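You operate a simulated robot arm through the tools that you are given. There is no shell and no other tool. Be economical: measure what you need, move in short steps, check, and stop when the job is done.

You are at the controls of a simulated robot arm. One attempt, no reset.

JOB
Crimp the yellow terminal and pull-test it.
Fine: set the size knob for it; put it back.
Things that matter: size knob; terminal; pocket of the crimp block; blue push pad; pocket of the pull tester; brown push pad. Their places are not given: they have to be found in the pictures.

The check looks at the end state, three seconds after you hand in, the way a careful person would. Anything else that was tipped, shoved, dropped, spilled or broken makes it a failure.

ROBOT AND FRAMES
A 7-joint arm with a two-finger parallel gripper, fixed in place. Base frame: the origin is at the foot of the arm, x ahead of it, y to its left, z up; the work surface is at about z = 0.6. Readings come in cm, degrees, newtons and seconds.
With the tool pointing down near the work surface it reaches from about 24 to 62 cm from the base axis. Its first joint turns from -66.0 to 66.0 degrees. Payload 2.6 kg.
Tool frame: the origin (TCP) lies between the finger pads and is the grasp point; the fingertips stand 3 cm ahead of it; z points along the fingers, y is the line along which they close. The gripper opens to 9.4 cm. The fingers are 2.8 cm wide and 1 cm thick; the gripper's body (5 by 9.6 cm) begins 5.5 cm behind the TCP.
Orientation is told as [roll, pitch, yaw] about the base's x, y, z axes, in that order, counted from this pose: with the fingers straight down and closing along the base's y, the tool's x points along the base's -x, its y along +y and its z along -z.

CONTROLS
- The arm moves only by the tool drive_tool. Its arguments are lists of equal length, an entry for each row: "offset": the shift along the tool's x, y, z in units of 500 mm (1.0 is 500 mm), a list of three; "dr": the turn, a rotation vector about the tool's x, y, z in units of 60 degrees (1.0 is 60 degrees), a list of three. In form: {"offset": [[x, y, z], ...], "dr": [[ax, ay, az], ...]}. A call has 1 to 20 rows; each row is the pose to reach, as a shift and turn from the pose commanded when the call began, along the tool's axes at that moment. "hand" is the finger opening in cm, from 0 to 9.4, set as the call begins (left out, the last holds). A call with a number of a shift or a turn outside -1 to 1 is refused whole. Rows are played at 5 a second. More than 5 cm and 8.6 degrees between two rows, or a gripper value outside its range, and nothing of the call is played. Where a pose cannot be reached the arm comes as near as it can. A force on the tool above 40 N (or 10 N above the force at the start of the call, whichever is more), or a blocked arm, ends the call early, and 0.2 s more pass. The fingers move at their own pace (about 7.2 cm/s each) and stop on an object; they squeeze with about 41 N. The grip force told is the motor's: it shows also when the fingers shut on nothing. Time passes only in rows, and 0.2 s behind the last, so rows that repeat a pose let the fingers close. The reply holds the time, the measured pose of the TCP, the force on the tool along the base axes, the opening and the grip force, in the units named above and with some noise.
- Cameras (640 x 400 px; columns grow to the right, rows downward): "scene" is fixed at [4.33, 42.05, 56.1]; the picture's right is [-0.88, -0.48, 0.00], its down [-0.27, 0.49, -0.83] and it looks along [0.40, -0.73, -0.56] (base axes); focal length 350 px, centre (320, 200). "wrist" rides on the gripper at [7.6, 1.4, -10.3] in the tool frame; the picture's right is [-0.18, 0.98, 0.00], its down [-0.75, -0.14, -0.64] and it looks along [-0.63, -0.12, 0.77] (tool axes); focal length 243 px, centre (320, 200).
- grab_frame(camera): a new picture of that camera. No time passes.
- point_at(camera, pixels): for up to 12 pixels [column, row] of the newest picture of that camera ("zoom" is the newest enlarged one), the place [x, y, z] in the base frame of the surface seen there, good to about 0.2 cm, but the place of the scene camera against the robot may be out by one fixed shift of up to 2.5 cm in any direction. No time passes.
- enlarge(camera, box): a new picture of the part [left, top, right, bottom] of that camera's present view, enlarged. No time passes.
- hand_in(): hands the job in; it is judged then, once.

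Go step by step. Measure first, check grasps and placings, and put right what went wrong. The budget is 80 turns and 38 pictures, counting those below and the enlarged ones. Unless the task says otherwise, let go and move clear before handing in, and close with one line.

The tools are called after "Call:" by a JSON object that holds its "method" and its "body". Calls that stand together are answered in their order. drive_tool: Moves the arm, as the interface text tells. Its arguments: {"type":"object","properties":{"offset":{"type":"array","items":{"type":"array","items":{"type":"number"}}},"dr":{"type":"array","items":{"type":"array","items":{"type":"number"}}},"hand":{"type":"number"}},"required":["offset","dr"]} The other tools are called the same way: grab_frame (camera) takes a picture; point_at (camera, pixels) gives the place of the surface under pixels of a picture; enlarge (camera, box) takes an enlarged picture of a part of a camera's view; hand_in () hands the job in.

At the start:

```text
t: 0.0
tool_pos: [36.23, -5.45, 29.63]
ee_rot: [-0.1, 0.0, 0.0]
force: [0.6, 0.1, 0.7]
opening: 9.41
finger_force: 0.1
```

scene: 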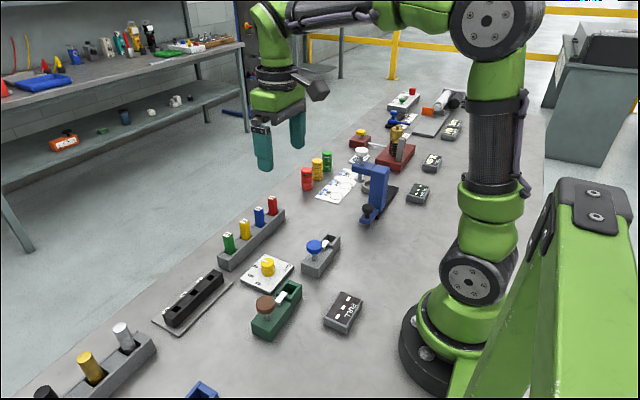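
wrist: 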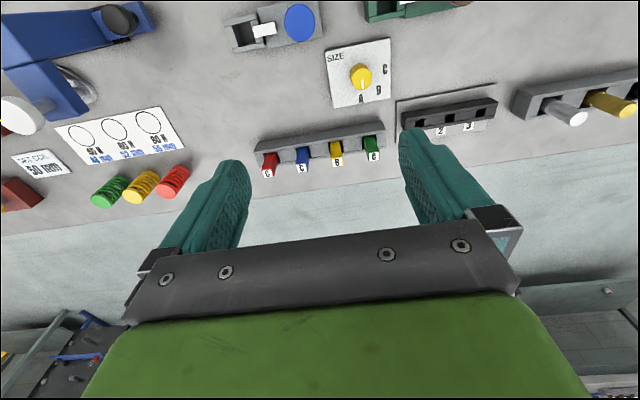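

The wrist picture shows the size plate with its yellow knob near (361,77), a terminal rack at (320,150), the crimp block with its blue pad at (285,25) and a green pull tester at the top edge. I'll enlarge the scene and wrist views for detail.

Call:
{"method": "enlarge", "body": {"camera": "scene", "box": [140, 180, 380, 350]}}

Call:
{"method": "enlarge", "body": {"camera": "wrist", "box": [200, 0, 520, 200]}}

Call:
{"method": "point_at", "body": {"camera": "wrist", "pixels": [[361, 72], [361, 90], [338, 160], [336, 146], [244, 35], [266, 30], [299, 22], [268, 163], [302, 157], [373, 151], [335, 100], [385, 50]]}}

Call:
{"method": "point_at", "body": {"camera": "scene", "pixels": [[267, 263], [244, 222], [315, 246], [332, 240], [265, 303], [284, 297], [293, 290], [229, 236], [259, 209], [272, 198], [310, 262], [345, 312]]}}

```text
2.35 times, centred on (260, 265) of scene
```

zoom: 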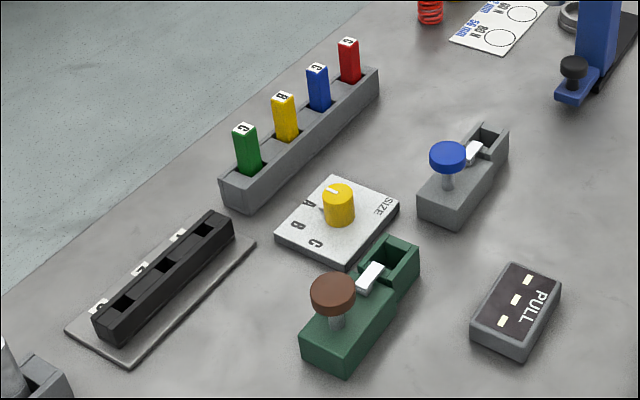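

```text
2.00 times, centred on (360, 100) of wrist
```

zoom: 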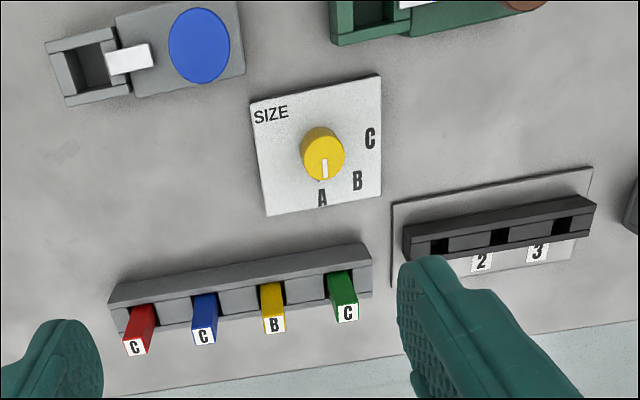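

```text
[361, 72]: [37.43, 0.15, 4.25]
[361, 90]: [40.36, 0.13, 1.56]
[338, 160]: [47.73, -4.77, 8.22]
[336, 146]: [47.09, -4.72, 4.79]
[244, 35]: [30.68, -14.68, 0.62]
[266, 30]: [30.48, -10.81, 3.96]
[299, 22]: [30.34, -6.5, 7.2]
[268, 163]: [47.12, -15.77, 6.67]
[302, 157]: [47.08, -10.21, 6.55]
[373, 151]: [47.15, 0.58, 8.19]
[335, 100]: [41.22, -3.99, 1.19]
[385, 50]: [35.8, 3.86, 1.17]
```

```text
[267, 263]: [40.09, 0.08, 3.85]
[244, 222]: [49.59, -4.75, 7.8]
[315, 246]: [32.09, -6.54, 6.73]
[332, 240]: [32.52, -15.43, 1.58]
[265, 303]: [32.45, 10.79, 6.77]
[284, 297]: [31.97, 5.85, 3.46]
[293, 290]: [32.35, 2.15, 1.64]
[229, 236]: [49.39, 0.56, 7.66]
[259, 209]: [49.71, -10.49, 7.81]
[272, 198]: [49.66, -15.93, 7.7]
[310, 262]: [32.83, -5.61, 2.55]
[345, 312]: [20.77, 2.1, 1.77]
```

The yellow terminal is marked B and the knob's line points to A in the zoom, so the knob has to turn to B. I'll measure the letters, the knob and the edges of the pockets on the wrist zoom.

Call:
{"method": "point_at", "body": {"camera": "zoom", "pixels": [[322, 198], [357, 181], [370, 138], [325, 178], [322, 135], [303, 150], [343, 150], [265, 213], [379, 196], [377, 77], [251, 103], [324, 162]]}}

Call:
{"method": "point_at", "body": {"camera": "zoom", "pixels": [[266, 318], [283, 317], [272, 290], [258, 290], [286, 285], [300, 290], [85, 70], [60, 50], [105, 35], [70, 100], [130, 90], [200, 45]]}}

```text
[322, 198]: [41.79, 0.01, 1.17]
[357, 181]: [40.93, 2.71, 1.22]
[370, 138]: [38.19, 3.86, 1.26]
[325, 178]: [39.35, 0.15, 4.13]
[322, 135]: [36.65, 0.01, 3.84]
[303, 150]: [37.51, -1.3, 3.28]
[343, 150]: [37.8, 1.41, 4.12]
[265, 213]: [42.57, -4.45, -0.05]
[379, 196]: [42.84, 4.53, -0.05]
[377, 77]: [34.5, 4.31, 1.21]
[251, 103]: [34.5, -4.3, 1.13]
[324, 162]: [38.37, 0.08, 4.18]
```

```text
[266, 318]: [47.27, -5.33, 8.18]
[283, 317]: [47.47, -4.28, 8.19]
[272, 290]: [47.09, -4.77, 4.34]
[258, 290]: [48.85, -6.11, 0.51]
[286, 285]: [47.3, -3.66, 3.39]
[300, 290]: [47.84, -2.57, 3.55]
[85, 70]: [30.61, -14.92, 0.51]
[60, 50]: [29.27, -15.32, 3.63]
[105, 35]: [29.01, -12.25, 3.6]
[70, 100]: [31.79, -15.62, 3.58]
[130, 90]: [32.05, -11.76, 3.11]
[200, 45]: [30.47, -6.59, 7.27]
```

The knob centre is at about (38.1, 0.0), its top at z 4.15 and the plate at 1.2. The A, B and C letters lie at 0°, 44° and 90° from +x towards +y, so the turn needed is +45° yaw. I'll move above the knob and come down to z≈9.

Call:
{"method": "drive_tool", "body": {"offset": [[-0.02, 0.055, 0.07], [-0.0374, 0.109, 0.14], [-0.0374, 0.109, 0.21], [-0.0374, 0.109, 0.28], [-0.0374, 0.109, 0.35], [-0.0374, 0.109, 0.4], [-0.0374, 0.109, 0.41], [-0.0374, 0.109, 0.41]], "dr": [[0, 0, 0], [0, 0, 0], [0, 0, 0], [0, 0, 0], [0, 0, 0], [0, 0, 0], [0, 0, 0], [0, 0, 0]], "hand": 5.5}}

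Call:
{"method": "grab_frame", "body": {"camera": "wrist"}}

```text
t: 1.8
tool_pos: [38.12, -0.03, 9.18]
ee_rot: [-0.1, 0.0, 0.1]
force: [-0.9, -0.3, -0.3]
opening: 5.54
finger_force: 0.0
```

```text
33 pictures are left
```

wrist: 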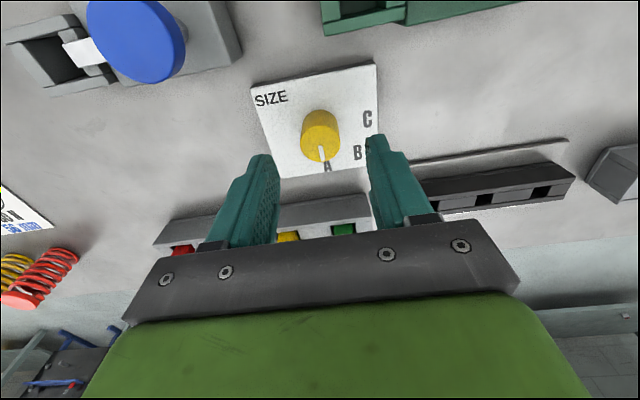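

The fingers stand either side of the knob at (320,135), centred on it. I'll go down and close on it.

Call:
{"method": "drive_tool", "body": {"offset": [[0, 0, 0.03], [0, 0, 0.06], [0, 0, 0.08], [0, 0, 0.086], [0, 0, 0.086]], "dr": [[0, 0, 0], [0, 0, 0], [0, 0, 0], [0, 0, 0], [0, 0, 0]]}}

Call:
{"method": "drive_tool", "body": {"offset": [[0, 0, 0], [0, 0, 0], [0, 0, 0], [0, 0, 0]], "dr": [[0, 0, 0], [0, 0, 0], [0, 0, 0], [0, 0, 0]], "hand": 0}}

```text
t: 3.0
tool_pos: [38.09, -0.1, 4.94]
ee_rot: [0.0, 0.1, 0.1]
force: [0.9, 0.1, -0.4]
opening: 5.5
finger_force: 0.1
```

```text
t: 4.0
tool_pos: [38.2, 0.16, 4.84]
ee_rot: [0.0, 0.0, 0.1]
force: [-0.5, 1.2, -1.8]
opening: 2.76
finger_force: 45.0
```

The knob is gripped: opening 2.76 cm at 45 N. I'll turn it +45° of base yaw, which is −45° about tool z.

Call:
{"method": "drive_tool", "body": {"offset": [[0, 0, 0], [0, 0, 0], [0, 0, 0], [0, 0, 0], [0, 0, 0], [0, 0, 0], [0, 0, 0], [0, 0, 0], [0, 0, 0], [0, 0, 0]], "dr": [[0, 0, -0.08], [0, 0, -0.16], [0, 0, -0.25], [0, 0, -0.34], [0, 0, -0.43], [0, 0, -0.52], [0, 0, -0.61], [0, 0, -0.7], [0, 0, -0.75], [0, 0, -0.75]]}}

Call:
{"method": "grab_frame", "body": {"camera": "wrist"}}

```text
t: 6.2
tool_pos: [38.09, 0.08, 4.84]
ee_rot: [0.0, 0.1, 45.0]
force: [-2.2, -3.5, -9.4]
opening: 2.75
finger_force: 44.5
```

```text
32 pictures are left
```

wrist: 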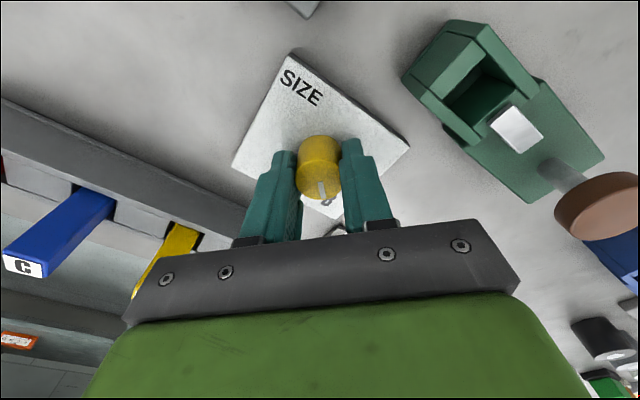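

The yaw now reads 45°, and the knob's mark at (322,190) turned with the fingers. I'll let go, rise straight up, turn back and look.

Call:
{"method": "drive_tool", "body": {"offset": [[0, 0, 0], [0, 0, 0], [0, 0, 0], [0, 0, -0.04], [0, 0, -0.1], [0, 0, -0.18], [0, 0, -0.26], [0, 0, -0.3], [0, 0, -0.3], [0, 0, -0.3], [0, 0, -0.3], [0, 0, -0.3], [0, 0, -0.3], [0, 0, -0.3]], "dr": [[0, 0, 0], [0, 0, 0], [0, 0, 0], [0, 0, 0], [0, 0, 0], [0, 0, 0], [0, 0, 0.12], [0, 0, 0.24], [0, 0, 0.36], [0, 0, 0.48], [0, 0, 0.6], [0, 0, 0.7], [0, 0, 0.75], [0, 0, 0.75]], "hand": 5.5}}

Call:
{"method": "grab_frame", "body": {"camera": "wrist"}}

```text
t: 9.2
tool_pos: [38.18, -0.01, 19.78]
ee_rot: [0.1, 0.0, 0.0]
force: [-0.2, -0.2, -0.2]
opening: 5.48
finger_force: 0.1
```

```text
31 pictures are left
```

wrist: 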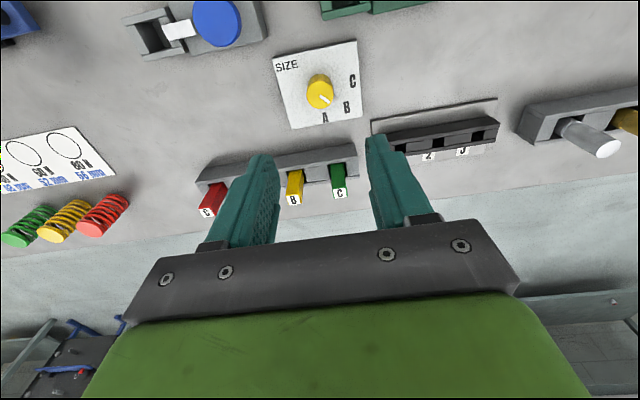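

The mark now seems to point at B. I'll enlarge to check it and to measure the terminal and rack.

Call:
{"method": "enlarge", "body": {"camera": "wrist", "box": [190, 50, 382, 220]}}

Call:
{"method": "enlarge", "body": {"camera": "scene", "box": [200, 180, 360, 300]}}

```text
2.35 times, centred on (286, 135) of wrist
```

zoom: 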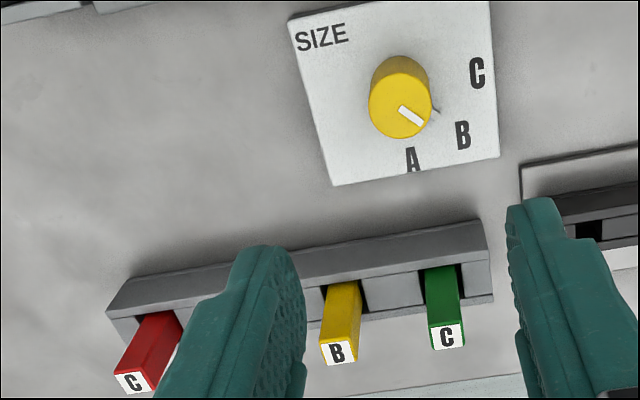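

```text
3.33 times, centred on (280, 240) of scene
```

zoom: 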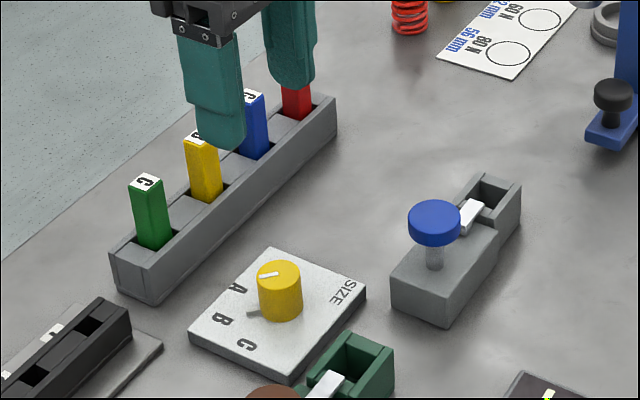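

Both views show the knob's mark and skirt pointer at B, at (410,115) in the wrist zoom. Next I'll measure the yellow terminal's top face and the crimp pocket in the wrist picture.

Call:
{"method": "point_at", "body": {"camera": "wrist", "pixels": [[293.5, 200.5], [287.5, 197.5], [299.5, 195.7], [300.5, 203], [288.5, 204.5], [295, 182], [332, 193], [143, 35], [160, 50], [150, 20], [180, 30], [216, 22]]}}

Call:
{"method": "drive_tool", "body": {"offset": [[0.08, -0.06, 0], [0.16, -0.12, 0], [0.24, -0.18, 0], [0.24, -0.25, 0.0], [0.24, -0.28, 0.0], [0.24, -0.28, 0.0]], "dr": [[0, 0, 0], [0, 0, 0], [0, 0, 0], [0, 0, 0], [0, 0, 0], [0, 0, 0]]}}

Call:
{"method": "grab_frame", "body": {"camera": "wrist"}}

```text
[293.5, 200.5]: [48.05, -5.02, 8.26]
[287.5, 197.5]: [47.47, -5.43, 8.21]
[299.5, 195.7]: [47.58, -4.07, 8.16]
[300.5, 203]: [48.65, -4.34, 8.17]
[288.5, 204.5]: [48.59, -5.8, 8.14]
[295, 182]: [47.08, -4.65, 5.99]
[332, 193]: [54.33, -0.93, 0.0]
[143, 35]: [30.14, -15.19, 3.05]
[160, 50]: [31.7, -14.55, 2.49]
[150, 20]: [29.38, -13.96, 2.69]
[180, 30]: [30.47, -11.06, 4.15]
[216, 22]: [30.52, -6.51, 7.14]
```

```text
t: 10.6
tool_pos: [26.21, -14.12, 19.8]
ee_rot: [0.0, 0.0, 0.1]
force: [-0.5, 0.1, 0.1]
opening: 5.5
finger_force: 0.0
```

```text
28 pictures are left
```

wrist: 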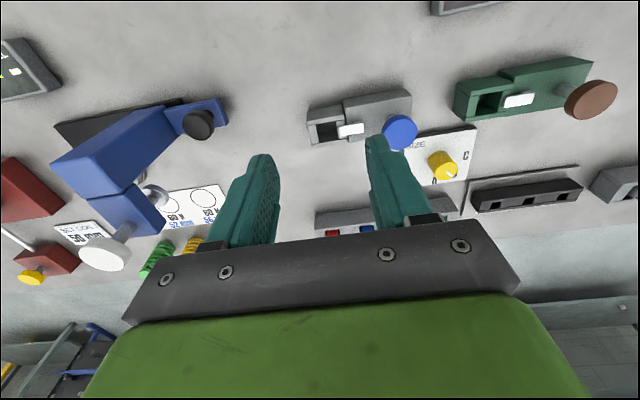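

From here the two pockets show at (327,130) and (488,103). I'll enlarge both to measure them.

Call:
{"method": "enlarge", "body": {"camera": "wrist", "box": [290, 70, 450, 170]}}

Call:
{"method": "enlarge", "body": {"camera": "wrist", "box": [440, 40, 640, 160]}}

```text
4.00 times, centred on (370, 120) of wrist
```

zoom: 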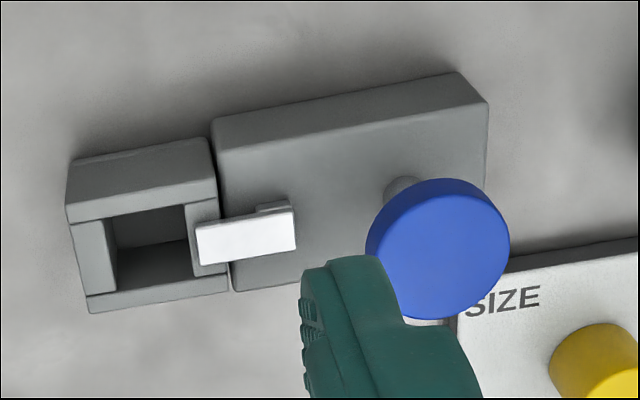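

```text
3.20 times, centred on (540, 100) of wrist
```

zoom: 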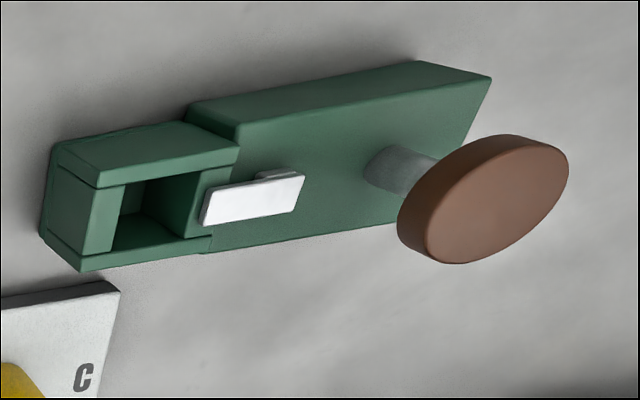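

Now I'll measure rim points of both pockets and of the pads.

Call:
{"method": "point_at", "body": {"camera": "wrist", "pixels": [[327.5, 144.3], [313.8, 134], [340.5, 134], [307.5, 123], [343, 118], [311.5, 146.5], [346, 141.5], [316.8, 123.8], [336.3, 121.3], [319.5, 142], [338, 139.5], [399, 131]]}}

Call:
{"method": "point_at", "body": {"camera": "zoom", "pixels": [[100, 220], [195, 190], [110, 178], [180, 160], [150, 253], [85, 265], [210, 240], [122, 187], [195, 173], [115, 245], [187, 237], [490, 200]]}}

```text
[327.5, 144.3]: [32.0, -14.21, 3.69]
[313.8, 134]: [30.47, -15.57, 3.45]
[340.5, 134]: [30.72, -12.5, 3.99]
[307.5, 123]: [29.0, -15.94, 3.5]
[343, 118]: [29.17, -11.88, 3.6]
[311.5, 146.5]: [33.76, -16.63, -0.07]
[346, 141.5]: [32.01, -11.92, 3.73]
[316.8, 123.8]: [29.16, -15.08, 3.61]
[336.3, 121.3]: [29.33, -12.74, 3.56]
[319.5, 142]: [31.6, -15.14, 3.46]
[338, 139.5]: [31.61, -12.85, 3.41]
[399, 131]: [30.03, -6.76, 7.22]
```

```text
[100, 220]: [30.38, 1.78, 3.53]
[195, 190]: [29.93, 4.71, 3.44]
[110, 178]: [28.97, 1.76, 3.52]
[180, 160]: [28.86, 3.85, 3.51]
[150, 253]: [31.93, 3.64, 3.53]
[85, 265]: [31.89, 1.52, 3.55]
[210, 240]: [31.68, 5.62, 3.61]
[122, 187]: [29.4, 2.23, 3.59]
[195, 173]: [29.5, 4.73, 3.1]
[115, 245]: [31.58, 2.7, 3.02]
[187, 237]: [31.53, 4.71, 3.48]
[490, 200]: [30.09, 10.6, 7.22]
```

The crimp pocket's centre is (30.5, −13.9) and the tester's (30.5, 3.5), both with rims at z 3.6. The pads are near (30.3, −6.6) and (30.2, 10.6) at z 7.2, and the yellow terminal is centred at (48.0, −4.87). I'll move above the terminal.

Call:
{"method": "drive_tool", "body": {"offset": [[-0.07, 0.03, 0], [-0.15, 0.06, 0], [-0.23, 0.09, 0], [-0.31, 0.12, 0], [-0.38, 0.155, 0], [-0.436, 0.185, 0.04], [-0.436, 0.185, 0.11], [-0.436, 0.185, 0.13], [-0.436, 0.185, 0.13]], "dr": [[0, 0, 0], [0, 0, 0], [0, 0, 0], [0, 0, 0], [0, 0, 0], [0, 0, 0], [0, 0, 0], [0, 0, 0], [0, 0, 0]], "hand": 3.8}}

Call:
{"method": "enlarge", "body": {"camera": "wrist", "box": [180, 60, 460, 235]}}

```text
t: 12.6
tool_pos: [47.99, -4.68, 13.17]
ee_rot: [0.0, 0.0, 0.0]
force: [0.6, -0.3, -0.6]
opening: 3.8
finger_force: 0.1
```

```text
2.29 times, centred on (320, 148) of wrist
```

zoom: 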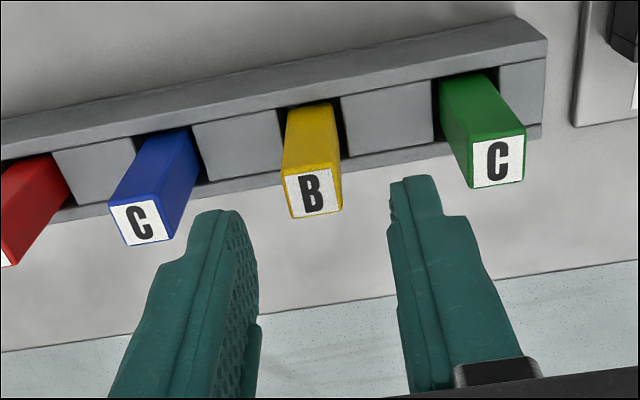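

The top face of B shows at (313,192), between the fingers. I'll measure its corners.

Call:
{"method": "point_at", "body": {"camera": "zoom", "pixels": [[287, 177], [337, 170], [340, 208], [292, 215], [313, 192], [313, 130], [293, 125], [338, 125], [280, 130], [222, 140], [390, 115]]}}

```text
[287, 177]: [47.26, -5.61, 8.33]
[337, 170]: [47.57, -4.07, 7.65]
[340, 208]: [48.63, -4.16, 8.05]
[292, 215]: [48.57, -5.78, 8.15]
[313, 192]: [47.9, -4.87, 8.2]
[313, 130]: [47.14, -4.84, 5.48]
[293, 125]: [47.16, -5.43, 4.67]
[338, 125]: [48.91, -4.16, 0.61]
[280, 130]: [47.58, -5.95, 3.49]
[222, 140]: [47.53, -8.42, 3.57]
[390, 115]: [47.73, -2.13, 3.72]
```

The terminal's centre is (47.95, −4.88). I'll shift −0.15 cm in y, go down to z≈8.2 and close.

Call:
{"method": "drive_tool", "body": {"offset": [[0, -0.003, 0.03], [0, -0.003, 0.06], [0, -0.003, 0.085], [0, -0.003, 0.099], [0, -0.003, 0.099]], "dr": [[0, 0, 0], [0, 0, 0], [0, 0, 0], [0, 0, 0], [0, 0, 0]]}}

Call:
{"method": "drive_tool", "body": {"offset": [[0, 0, 0], [0, 0, 0], [0, 0, 0], [0, 0, 0]], "dr": [[0, 0, 0], [0, 0, 0], [0, 0, 0], [0, 0, 0]], "hand": 0}}

```text
t: 13.8
tool_pos: [48.03, -4.98, 8.48]
ee_rot: [0.0, 0.0, 0.1]
force: [0.4, 0.0, -0.2]
opening: 3.78
finger_force: 0.1
```

```text
t: 14.8
tool_pos: [48.09, -4.88, 8.31]
ee_rot: [0.1, 0.1, 0.1]
force: [-0.6, 0.5, 0.7]
opening: 1.6
finger_force: 41.4
```

The grip holds at 1.6 cm and 41 N. I'll lift 10 cm straight up and look at it.

Call:
{"method": "drive_tool", "body": {"offset": [[0, 0, -0.03], [0, 0, -0.07], [0, 0, -0.12], [0, 0, -0.17], [0, 0, -0.2], [0, 0, -0.2]], "dr": [[0, 0, 0], [0, 0, 0], [0, 0, 0], [0, 0, 0], [0, 0, 0], [0, 0, 0]]}}

Call:
{"method": "enlarge", "body": {"camera": "scene", "box": [120, 100, 360, 250]}}

```text
t: 16.2
tool_pos: [47.98, -4.95, 18.4]
ee_rot: [0.0, 0.0, 0.2]
force: [-0.3, -0.3, 0.1]
opening: 1.58
finger_force: 41.2
```

```text
2.67 times, centred on (240, 175) of scene
```

zoom: 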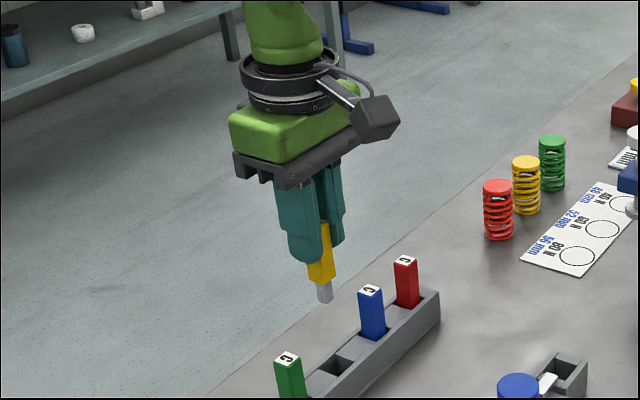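

The terminal hangs straight with a grey tip at (324,298) of the zoom. I'll measure where the tip ends.

Call:
{"method": "point_at", "body": {"camera": "zoom", "pixels": [[324, 299], [323, 287], [320, 278], [332, 275], [327, 245]]}}

Call:
{"method": "drive_tool", "body": {"offset": [[0.07, -0.035, 0], [0.14, -0.07, 0], [0.21, -0.105, 0], [0.28, -0.14, 0], [0.33, -0.17, 0], [0.35, -0.18, 0], [0.35, -0.18, 0]], "dr": [[0, 0, 0], [0, 0, 0], [0, 0, 0], [0, 0, 0], [0, 0, 0], [0, 0, 0], [0, 0, 0]]}}

Call:
{"method": "grab_frame", "body": {"camera": "wrist"}}

Call:
{"method": "enlarge", "body": {"camera": "scene", "box": [260, 110, 420, 260]}}

```text
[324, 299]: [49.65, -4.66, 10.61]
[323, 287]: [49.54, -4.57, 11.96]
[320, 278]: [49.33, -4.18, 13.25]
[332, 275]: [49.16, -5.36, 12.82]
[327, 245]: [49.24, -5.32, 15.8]
```

```text
t: 17.8
tool_pos: [30.43, -13.93, 18.52]
ee_rot: [0.0, 0.0, 0.0]
force: [0.3, -0.7, -0.2]
opening: 1.56
finger_force: 41.0
```

```text
23 pictures are left
```

wrist: 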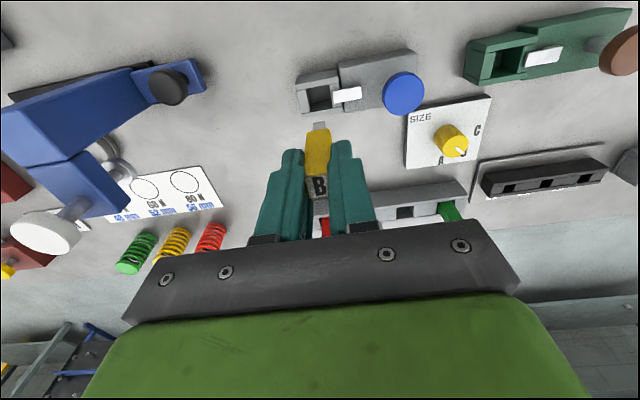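

```text
2.67 times, centred on (340, 185) of scene
```

zoom: 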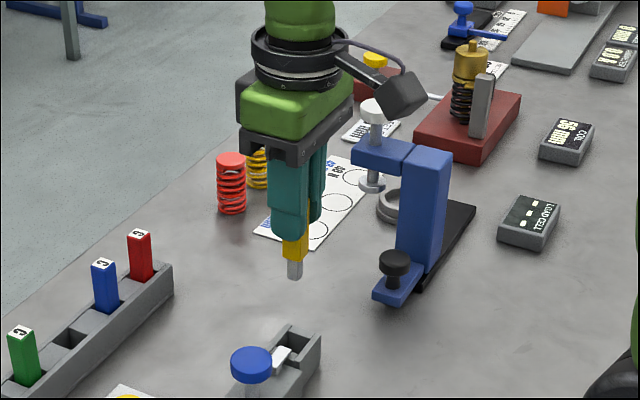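

The terminal hangs centred over the pocket. Before going down I'll check the clearance to the blue press and re-measure the pocket from here.

Call:
{"method": "point_at", "body": {"camera": "wrist", "pixels": [[168, 88], [198, 80], [120, 100], [130, 195], [125, 170], [320, 98], [298, 92], [330, 93], [312, 112], [346, 95], [320, 124], [402, 92]]}}

Call:
{"method": "enlarge", "body": {"camera": "wrist", "box": [270, 50, 430, 150]}}

```text
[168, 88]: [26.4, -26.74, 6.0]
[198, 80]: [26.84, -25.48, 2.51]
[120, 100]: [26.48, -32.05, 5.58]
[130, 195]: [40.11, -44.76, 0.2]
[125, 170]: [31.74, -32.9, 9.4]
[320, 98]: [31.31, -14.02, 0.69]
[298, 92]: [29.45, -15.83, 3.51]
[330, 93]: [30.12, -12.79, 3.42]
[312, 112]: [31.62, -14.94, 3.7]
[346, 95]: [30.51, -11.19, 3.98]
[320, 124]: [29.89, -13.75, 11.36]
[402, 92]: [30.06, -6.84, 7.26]
```

```text
4.00 times, centred on (350, 100) of wrist
```

zoom: 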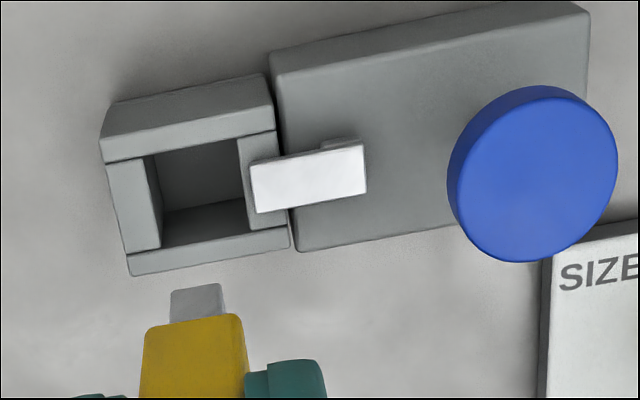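

The press is more than 11 cm away in y, and the pocket floor is at z ≈ 0.7, like the rack's. I'll lower the terminal slowly towards a TCP height of about 8.5 and watch the force.

Call:
{"method": "point_at", "body": {"camera": "zoom", "pixels": [[135, 200], [245, 165], [200, 148], [205, 248], [255, 185], [535, 172]]}}

Call:
{"method": "drive_tool", "body": {"offset": [[0, 0, 0.05], [0, 0, 0.1], [0, 0, 0.12], [0, 0, 0.13], [0, 0, 0.13]], "dr": [[0, 0, 0], [0, 0, 0], [0, 0, 0], [0, 0, 0], [0, 0, 0]]}}

Call:
{"method": "enlarge", "body": {"camera": "wrist", "box": [220, 20, 420, 160]}}

```text
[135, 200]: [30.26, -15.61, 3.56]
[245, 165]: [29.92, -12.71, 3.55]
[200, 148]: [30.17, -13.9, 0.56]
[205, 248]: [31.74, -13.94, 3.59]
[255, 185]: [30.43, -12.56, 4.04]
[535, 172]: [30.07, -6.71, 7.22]
```

```text
t: 19.0
tool_pos: [30.63, -13.82, 11.9]
ee_rot: [0.1, 0.0, -0.1]
force: [-0.4, -0.6, 0.4]
opening: 1.62
finger_force: 41.4
```

```text
2.86 times, centred on (320, 90) of wrist
```

zoom: 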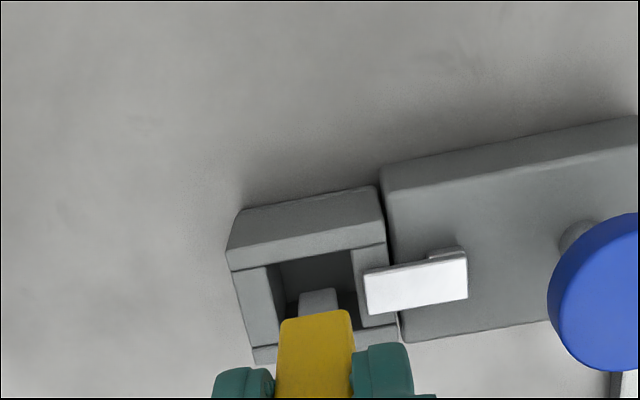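

The tip at (318,300) is right over the opening. I'll keep going down.

Call:
{"method": "drive_tool", "body": {"offset": [[0, 0, 0.02], [0, 0, 0.04], [0, 0, 0.055], [0, 0, 0.066], [0, 0, 0.066]], "dr": [[0, 0, 0], [0, 0, 0], [0, 0, 0], [0, 0, 0], [0, 0, 0]]}}

Call:
{"method": "enlarge", "body": {"camera": "scene", "box": [270, 180, 390, 290]}}

```text
t: 20.2
tool_pos: [30.45, -13.88, 8.72]
ee_rot: [0.0, 0.0, 0.0]
force: [-0.6, -0.4, -1.1]
opening: 1.59
finger_force: 40.8
```

```text
3.64 times, centred on (330, 235) of scene
```

zoom: 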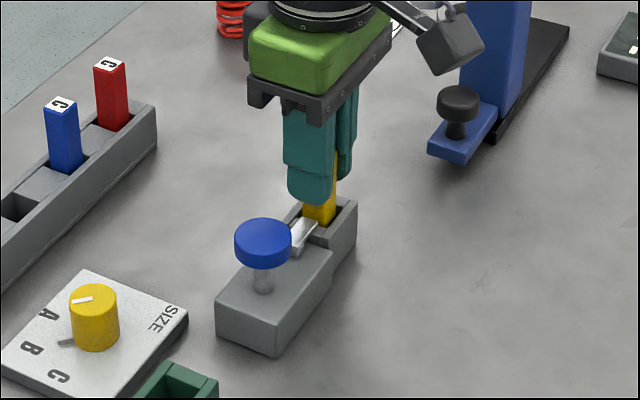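

The terminal is inside the pocket with no contact force yet. I'll creep down a little to seat it.

Call:
{"method": "drive_tool", "body": {"offset": [[0, 0, 0.003], [0, 0, 0.006], [0, 0, 0.008], [0, 0, 0.008]], "dr": [[0, 0, 0], [0, 0, 0], [0, 0, 0], [0, 0, 0]]}}

```text
t: 21.2
tool_pos: [30.68, -13.82, 8.34]
ee_rot: [0.1, -0.2, 0.0]
force: [-8.8, 2.6, 35.1]
opening: 1.59
finger_force: 41.1
```

The 35 N upward force says it's on the floor. I'll back off 0.15 cm, open and rise clear.

Call:
{"method": "drive_tool", "body": {"offset": [[0, 0, -0.004], [0, 0, -0.004]], "dr": [[0, 0, 0], [0, 0, 0]]}}

Call:
{"method": "drive_tool", "body": {"offset": [[0, 0, 0], [0, 0, 0], [0, 0, -0.03], [0, 0, -0.08], [0, 0, -0.15], [0, 0, -0.2], [0, 0, -0.2]], "dr": [[0, 0, 0], [0, 0, 0], [0, 0, 0], [0, 0, 0], [0, 0, 0], [0, 0, 0], [0, 0, 0]], "hand": 3.4}}

Call:
{"method": "grab_frame", "body": {"camera": "wrist"}}

```text
t: 21.8
tool_pos: [30.44, -14.0, 8.41]
ee_rot: [0.0, 0.1, 0.1]
force: [0.7, 0.0, 4.8]
opening: 1.58
finger_force: 41.2
```

```text
t: 23.4
tool_pos: [30.37, -13.86, 18.5]
ee_rot: [0.0, 0.0, 0.0]
force: [-1.0, 0.7, 0.6]
opening: 3.39
finger_force: 0.0
```

```text
18 pictures are left
```

wrist: 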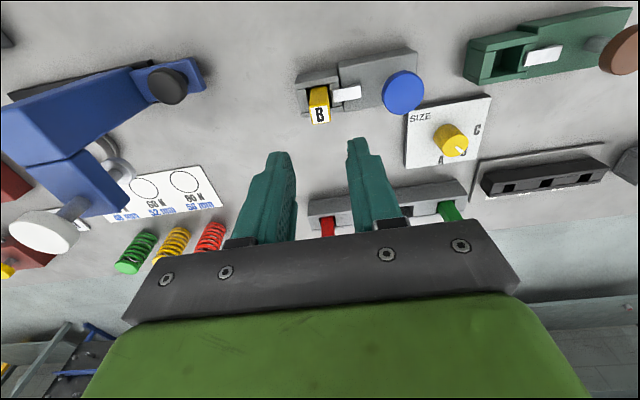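

The terminal stands in the crimp pocket at (319,105). I'll close the fingers and move above the blue pad at (30.2, −6.7).

Call:
{"method": "drive_tool", "body": {"offset": [[0.002, 0.07, 0], [0.002, 0.144, 0.02], [0.002, 0.144, 0.08], [0.002, 0.144, 0.13], [0.002, 0.144, 0.14], [0.002, 0.144, 0.14]], "dr": [[0, 0, 0], [0, 0, 0], [0, 0, 0], [0, 0, 0], [0, 0, 0], [0, 0, 0]], "hand": 0}}

Call:
{"method": "drive_tool", "body": {"offset": [[0, 0, 0.008], [0, 0, 0.016], [0, 0, 0.022], [0, 0, 0.028], [0, 0, 0.034], [0, 0, 0.04], [0, 0, 0.046], [0, 0, 0.052]], "dr": [[0, 0, 0], [0, 0, 0], [0, 0, 0], [0, 0, 0], [0, 0, 0], [0, 0, 0], [0, 0, 0], [0, 0, 0]]}}

Call:
{"method": "enlarge", "body": {"camera": "scene", "box": [250, 180, 370, 290]}}

```text
t: 24.8
tool_pos: [30.36, -6.51, 11.52]
ee_rot: [-0.1, -0.1, 0.0]
force: [0.1, 0.0, 0.9]
opening: 0.0
finger_force: 32.8
```

```text
t: 26.6
tool_pos: [30.35, -6.63, 8.84]
ee_rot: [0.1, 0.0, 0.0]
force: [-0.5, -2.9, 4.9]
opening: 0.01
finger_force: 33.3
```

```text
3.64 times, centred on (310, 235) of scene
```

zoom: 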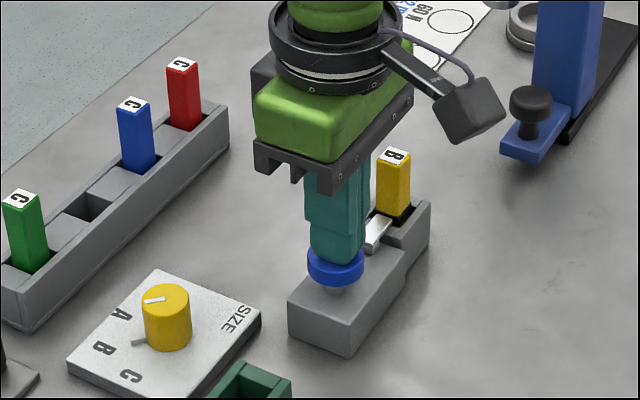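

The pad is going down, about 1.4 cm so far at 5 N. I'll keep pressing to its stop.

Call:
{"method": "drive_tool", "body": {"offset": [[0, 0, 0.005], [0, 0, 0.01], [0, 0, 0.015], [0, 0, 0.02], [0, 0, 0.025], [0, 0, 0.03], [0, 0, 0.03], [0, 0, 0.03]], "dr": [[0, 0, 0], [0, 0, 0], [0, 0, 0], [0, 0, 0], [0, 0, 0], [0, 0, 0], [0, 0, 0], [0, 0, 0]]}}

Call:
{"method": "enlarge", "body": {"camera": "scene", "box": [250, 180, 370, 290]}}

```text
t: 27.1
tool_pos: [30.38, -6.66, 8.71]
ee_rot: [0.0, -0.1, -0.1]
force: [-8.1, 0.1, 20.9]
opening: 0.01
finger_force: 32.5
stopped in row 2: the force on the tool passed its limit (the readings are from after the stop); the commanded pose is now the measured one
```

```text
3.64 times, centred on (310, 235) of scene
```

zoom: 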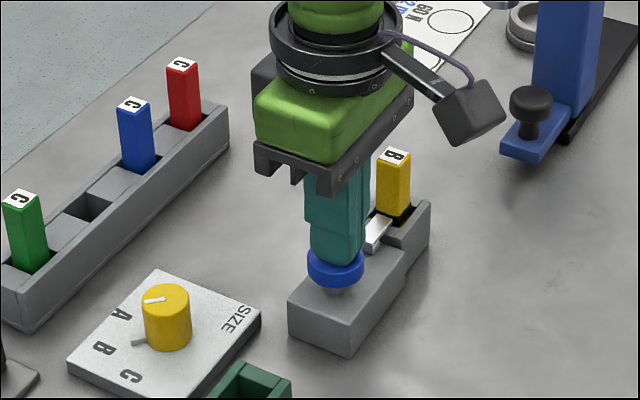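

The force limit tripped, so the pad is at its stop. I'll hold it a moment, then rise and look at the terminal.

Call:
{"method": "drive_tool", "body": {"offset": [[0, 0, 0.002], [0, 0, 0.002], [0, 0, 0.002], [0, 0, 0.002], [0, 0, -0.03], [0, 0, -0.08], [0, 0, -0.15], [0, 0, -0.2], [0, 0, -0.2]], "dr": [[0, 0, 0], [0, 0, 0], [0, 0, 0], [0, 0, 0], [0, 0, 0], [0, 0, 0], [0, 0, 0], [0, 0, 0], [0, 0, 0]]}}

Call:
{"method": "drive_tool", "body": {"offset": [[0, -0.07, 0], [0, -0.145, 0], [0, -0.145, 0]], "dr": [[0, 0, 0], [0, 0, 0], [0, 0, 0]], "hand": 3.8}}

Call:
{"method": "grab_frame", "body": {"camera": "wrist"}}

```text
t: 27.7
tool_pos: [30.37, -6.71, 8.67]
ee_rot: [-0.1, -0.3, -0.1]
force: [-8.6, 0.9, 19.0]
opening: 0.0
finger_force: 32.8
stopped in row 2: the force on the tool passed its limit (the readings are from after the stop); the commanded pose is now the measured one
```

```text
t: 28.3
tool_pos: [30.66, -12.35, 8.61]
ee_rot: [1.0, 0.0, 0.2]
force: [-2.8, 27.2, 15.1]
opening: 2.23
finger_force: 0.1
stopped in row 3: the force on the tool passed its limit (the readings are from after the stop); the commanded pose is now the measured one
```

```text
15 pictures are left
```

wrist: 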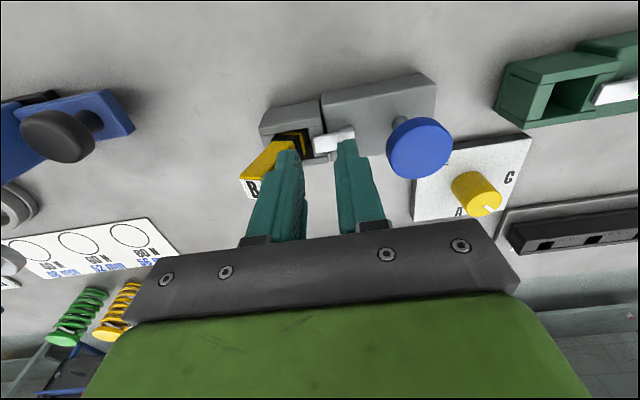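

My mistake: the rise was cut short by the force limit and the queued sideways move then ran the left finger into the terminal, which now leans at (265,165). I'll ease back +y with the fingers narrower, one call at a time.

Call:
{"method": "drive_tool", "body": {"offset": [[0, 0.006, 0], [0, 0.014, 0], [0, 0.024, 0], [0, 0.024, 0]], "dr": [[0, 0, 0], [0, 0, 0], [0, 0, 0], [0, 0, 0]], "hand": 1.8}}

```text
t: 29.3
tool_pos: [30.46, -11.72, 8.59]
ee_rot: [0.5, -0.1, 0.1]
force: [0.4, 0.0, 0.5]
opening: 1.8
finger_force: 0.0
```

Force is zero now. I'll rise straight up and look.

Call:
{"method": "drive_tool", "body": {"offset": [[0, 0, -0.03], [0, 0, -0.08], [0, 0, -0.15], [0, 0, -0.2], [0, 0, -0.2]], "dr": [[0, 0, 0], [0, 0, 0], [0, 0, 0], [0, 0, 0], [0, 0, 0]]}}

Call:
{"method": "grab_frame", "body": {"camera": "wrist"}}

Call:
{"method": "enlarge", "body": {"camera": "scene", "box": [250, 180, 370, 290]}}

```text
t: 30.5
tool_pos: [30.48, -11.72, 18.77]
ee_rot: [0.6, -0.1, 0.0]
force: [-0.3, 0.2, 0.8]
opening: 1.81
finger_force: 0.1
```

```text
14 pictures are left
```

wrist: 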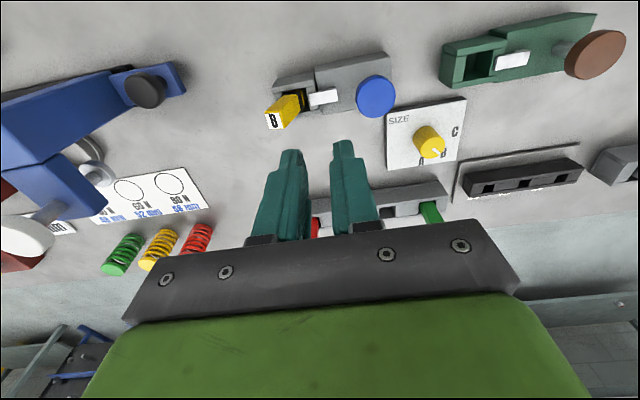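

```text
3.64 times, centred on (310, 235) of scene
```

zoom: 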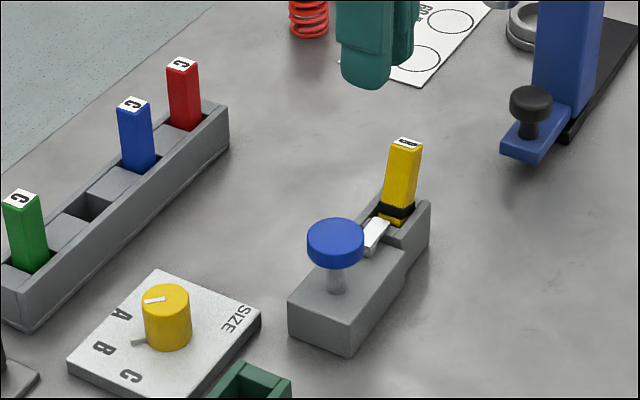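

The terminal now carries a black crimp band and is still in the pocket, but leans towards −y. The pad is back up. I'll measure the lean and check the block hasn't moved.

Call:
{"method": "point_at", "body": {"camera": "wrist", "pixels": [[272, 121], [267, 116], [278, 113], [279, 128], [290, 112], [296, 95], [302, 93], [322, 97], [276, 85], [311, 76], [374, 96], [316, 112]]}}

Call:
{"method": "enlarge", "body": {"camera": "wrist", "box": [240, 40, 400, 140]}}

```text
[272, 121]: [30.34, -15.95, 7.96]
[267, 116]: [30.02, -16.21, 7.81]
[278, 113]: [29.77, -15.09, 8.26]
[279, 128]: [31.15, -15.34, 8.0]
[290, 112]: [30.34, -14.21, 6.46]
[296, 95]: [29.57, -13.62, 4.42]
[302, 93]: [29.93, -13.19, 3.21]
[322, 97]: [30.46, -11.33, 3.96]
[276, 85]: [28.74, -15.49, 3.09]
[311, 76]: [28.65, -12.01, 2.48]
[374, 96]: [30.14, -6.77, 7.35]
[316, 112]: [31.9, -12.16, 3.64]
```

```text
4.00 times, centred on (320, 90) of wrist
```

zoom: 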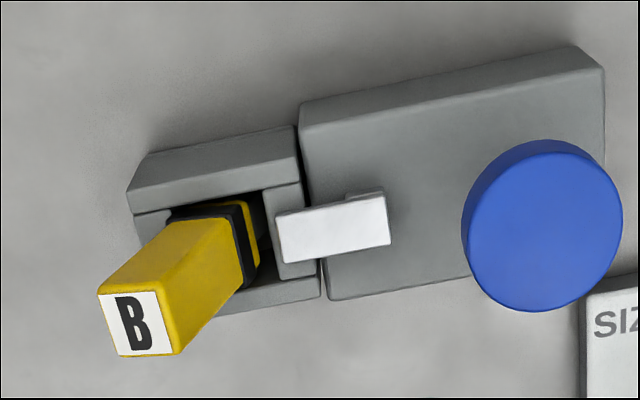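

The top is at (30.4, −15.7, 8.0), a lean of about 15°, and the block is in place. I'll line up at y −13.9 with the roll corrected and the fingers at 6 cm, so that closing pushes the terminal upright.

Call:
{"method": "drive_tool", "body": {"offset": [[0, -0.02, 0], [0, -0.0436, 0], [0, -0.0436, 0], [0, -0.0436, 0]], "dr": [[0.005, 0, 0], [0.009, 0, 0], [0.009, 0, 0], [0.009, 0, 0]], "hand": 6.4}}

```text
t: 31.5
tool_pos: [30.46, -13.94, 18.61]
ee_rot: [0.1, -0.1, 0.1]
force: [0.8, 0.0, 0.0]
opening: 6.37
finger_force: 0.0
```

Aligned at y −13.94. I'll go down to z≈8.4.

Call:
{"method": "drive_tool", "body": {"offset": [[0, 0, 0.05], [0, 0, 0.1], [0, 0, 0.15], [0, 0, 0.18], [0, 0, 0.2], [0, 0, 0.204], [0, 0, 0.204]], "dr": [[0, 0, 0], [0, 0, 0], [0, 0, 0], [0, 0, 0], [0, 0, 0], [0, 0, 0], [0, 0, 0]]}}

```text
t: 33.1
tool_pos: [30.54, -13.91, 8.37]
ee_rot: [0.0, -0.1, 0.0]
force: [-0.4, 0.3, -0.1]
opening: 6.39
finger_force: 0.1
```

Down with no contact. I'll close partly first.

Call:
{"method": "drive_tool", "body": {"offset": [[0, 0, 0], [0, 0, 0], [0, 0, 0]], "dr": [[0, 0, 0], [0, 0, 0], [0, 0, 0]], "hand": 4}}

Call:
{"method": "drive_tool", "body": {"offset": [[0, 0, 0], [0, 0, 0], [0, 0, 0]], "dr": [[0, 0, 0], [0, 0, 0], [0, 0, 0]], "hand": 2.6}}

Call:
{"method": "drive_tool", "body": {"offset": [[0, 0, 0], [0, 0, 0], [0, 0, 0], [0, 0, 0]], "dr": [[0, 0, 0], [0, 0, 0], [0, 0, 0], [0, 0, 0]], "hand": 0}}

Call:
{"method": "enlarge", "body": {"camera": "scene", "box": [250, 180, 370, 290]}}

```text
t: 33.9
tool_pos: [30.5, -13.89, 8.44]
ee_rot: [0.0, -0.1, 0.1]
force: [-0.4, 1.0, -0.8]
opening: 4.02
finger_force: 0.1
```

```text
t: 34.7
tool_pos: [30.49, -13.9, 8.42]
ee_rot: [-0.1, -0.1, 0.1]
force: [0.5, -0.9, 0.2]
opening: 2.6
finger_force: 0.0
```

```text
t: 35.7
tool_pos: [30.56, -13.81, 8.53]
ee_rot: [0.2, -0.1, 0.1]
force: [-0.8, 2.2, 4.9]
opening: 1.58
finger_force: 40.6
```

```text
3.64 times, centred on (310, 235) of scene
```

zoom: 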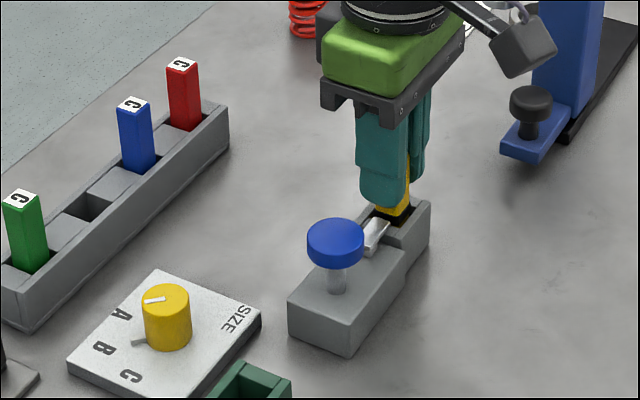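

The opening is 1.58 cm at 40 N, so the terminal is straight between the pads. I'll lift it 10 cm and check how it hangs.

Call:
{"method": "drive_tool", "body": {"offset": [[0, 0, -0.02], [0, 0, -0.06], [0, 0, -0.11], [0, 0, -0.16], [0, 0, -0.2], [0, 0, -0.2]], "dr": [[0, 0, 0], [0, 0, 0], [0, 0, 0], [0, 0, 0], [0, 0, 0], [0, 0, 0]]}}

Call:
{"method": "enlarge", "body": {"camera": "scene", "box": [260, 130, 420, 260]}}

```text
t: 37.1
tool_pos: [30.56, -13.89, 18.57]
ee_rot: [0.0, 0.0, 0.1]
force: [0.0, -0.3, -1.0]
opening: 1.61
finger_force: 41.3
```

```text
3.08 times, centred on (340, 195) of scene
```

zoom: 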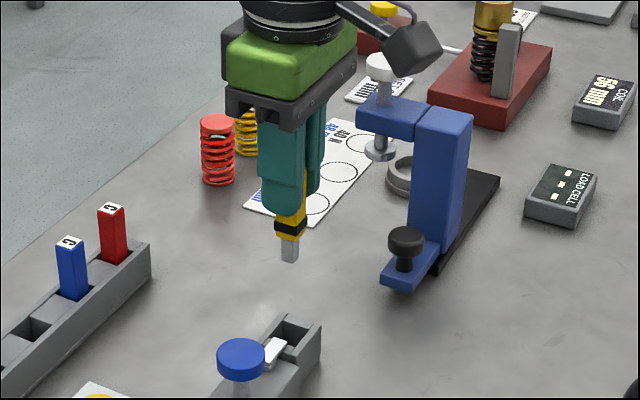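

It hangs straight with the crimp band showing. I'll carry it over the tester pocket at (30.5, 3.5).

Call:
{"method": "drive_tool", "body": {"offset": [[0, 0.07, 0], [0, 0.15, 0], [0, 0.23, 0], [0, 0.3, 0], [0, 0.348, 0], [0, 0.348, 0], [0, 0.348, 0.07], [0, 0.348, 0.13], [0, 0.348, 0.13]], "dr": [[0, 0, 0], [0, 0, 0], [0, 0, 0], [0, 0, 0], [0, 0, 0], [0, 0, 0], [0, 0, 0], [0, 0, 0], [0, 0, 0]]}}

Call:
{"method": "enlarge", "body": {"camera": "wrist", "box": [220, 20, 420, 160]}}

```text
t: 39.1
tool_pos: [30.52, 3.58, 11.92]
ee_rot: [0.0, -0.1, 0.1]
force: [0.2, 0.6, 0.2]
opening: 1.57
finger_force: 40.9
```

```text
2.86 times, centred on (320, 90) of wrist
```

zoom: 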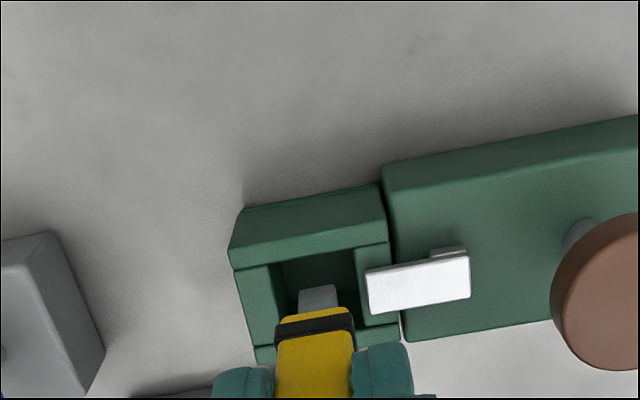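

The picture matches the crimp pocket's geometry. I'll lower to about 8.6.

Call:
{"method": "drive_tool", "body": {"offset": [[0, 0, 0.02], [0, 0, 0.04], [0, 0, 0.055], [0, 0, 0.066], [0, 0, 0.066]], "dr": [[0, 0, 0], [0, 0, 0], [0, 0, 0], [0, 0, 0], [0, 0, 0]]}}

```text
t: 40.3
tool_pos: [30.62, 3.57, 8.65]
ee_rot: [-0.1, 0.0, 0.2]
force: [0.7, 0.2, -0.3]
opening: 1.6
finger_force: 40.8
```

No contact yet, so I'll creep down a touch more.

Call:
{"method": "drive_tool", "body": {"offset": [[0, 0, 0.002], [0, 0, 0.004], [0, 0, 0.004]], "dr": [[0, 0, 0], [0, 0, 0], [0, 0, 0]]}}

```text
t: 41.1
tool_pos: [30.57, 3.62, 8.53]
ee_rot: [0.0, -0.1, 0.1]
force: [0.3, 0.5, 1.7]
opening: 1.59
finger_force: 41.2
```

The floor is just being touched, at 1.7 N. I'll open and rise straight up.

Call:
{"method": "drive_tool", "body": {"offset": [[0, 0, 0], [0, 0, 0], [0, 0, 0], [0, 0, -0.03], [0, 0, -0.08], [0, 0, -0.15], [0, 0, -0.2], [0, 0, -0.2]], "dr": [[0, 0, 0], [0, 0, 0], [0, 0, 0], [0, 0, 0], [0, 0, 0], [0, 0, 0], [0, 0, 0], [0, 0, 0]], "hand": 3.2}}

Call:
{"method": "grab_frame", "body": {"camera": "wrist"}}

```text
t: 42.9
tool_pos: [30.58, 3.46, 18.53]
ee_rot: [0.0, 0.0, 0.1]
force: [0.5, -0.7, -0.4]
opening: 3.17
finger_force: 0.2
```

```text
8 pictures are left
```

wrist: 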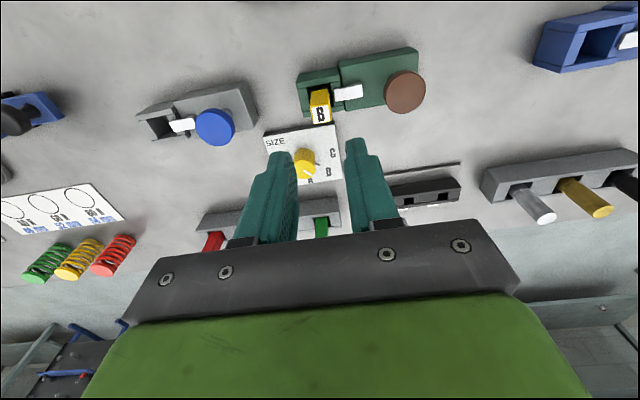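

The terminal stands upright at (320,104). I'll close the fingers and move over the brown pad at (30.4, 10.75).

Call:
{"method": "drive_tool", "body": {"offset": [[0.002, 0.07, 0], [0.002, 0.144, 0.0], [0.002, 0.144, 0.06], [0.002, 0.144, 0.12], [0.002, 0.144, 0.14], [0.002, 0.144, 0.14]], "dr": [[0, 0, 0], [0, 0, 0], [0, 0, 0], [0, 0, 0], [0, 0, 0], [0, 0, 0]], "hand": 0}}

```text
t: 44.3
tool_pos: [30.43, 10.61, 11.5]
ee_rot: [0.0, -0.2, 0.1]
force: [0.3, -0.1, -0.3]
opening: 0.01
finger_force: 32.9
```

I'm over the brown pad. I'll press it about 1.5 cm in small steps.

Call:
{"method": "drive_tool", "body": {"offset": [[0, 0, 0.008], [0, 0, 0.016], [0, 0, 0.022], [0, 0, 0.028], [0, 0, 0.034], [0, 0, 0.04], [0, 0, 0.046], [0, 0, 0.052], [0, 0, 0.054], [0, 0, 0.056], [0, 0, 0.058], [0, 0, 0.06]], "dr": [[0, 0, 0], [0, 0, 0], [0, 0, 0], [0, 0, 0], [0, 0, 0], [0, 0, 0], [0, 0, 0], [0, 0, 0], [0, 0, 0], [0, 0, 0], [0, 0, 0], [0, 0, 0]]}}

Call:
{"method": "enlarge", "body": {"camera": "scene", "box": [220, 230, 380, 345]}}

```text
t: 46.7
tool_pos: [30.47, 10.72, 8.59]
ee_rot: [0.0, -0.2, -0.1]
force: [-5.9, -1.8, 19.1]
opening: 0.0
finger_force: 33.0
stopped in row 12: the force on the tool passed its limit (the readings are from after the stop); the commanded pose is now the measured one
```

```text
3.48 times, centred on (300, 288) of scene
```

zoom: 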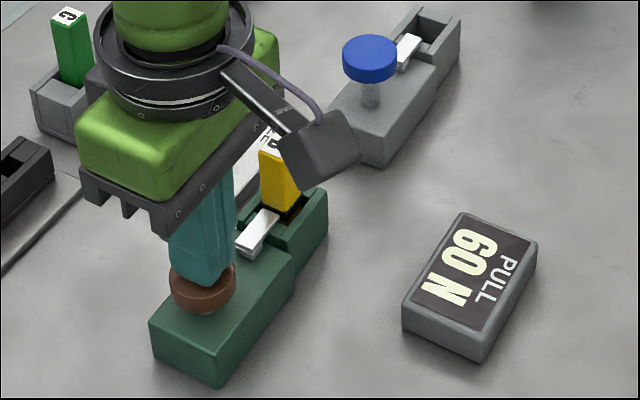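

The pull display reads 60 N, so the test has registered. I'll rise straight up off the pad.

Call:
{"method": "drive_tool", "body": {"offset": [[0, 0, -0.03], [0, 0, -0.08], [0, 0, -0.15], [0, 0, -0.2], [0, 0, -0.2]], "dr": [[0, 0, 0], [0, 0, 0], [0, 0, 0], [0, 0, 0], [0, 0, 0]]}}

```text
t: 47.9
tool_pos: [30.38, 10.68, 18.62]
ee_rot: [0.1, -0.3, 0.1]
force: [-1.0, 0.6, -0.7]
opening: 0.02
finger_force: 32.7
```

I'm clear at z 18.6. I'll go back above the terminal with the fingers open.

Call:
{"method": "drive_tool", "body": {"offset": [[-0.002, -0.07, 0], [-0.003, -0.143, 0], [-0.003, -0.143, 0], [-0.003, -0.143, 0]], "dr": [[0, 0.004, 0], [0, 0.004, 0], [0, 0.004, 0], [0, 0.004, 0]], "hand": 3.8}}

Call:
{"method": "enlarge", "body": {"camera": "wrist", "box": [240, 40, 440, 180]}}

```text
t: 48.9
tool_pos: [30.67, 3.58, 18.63]
ee_rot: [0.0, 0.0, 0.1]
force: [-0.5, 0.7, -1.2]
opening: 3.81
finger_force: 0.0
```

```text
2.86 times, centred on (340, 110) of wrist
```

zoom: 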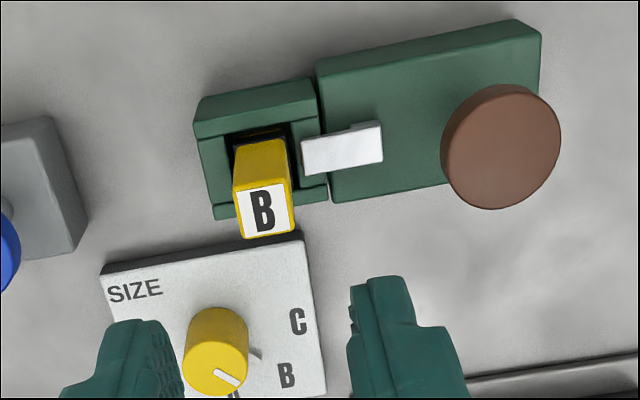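

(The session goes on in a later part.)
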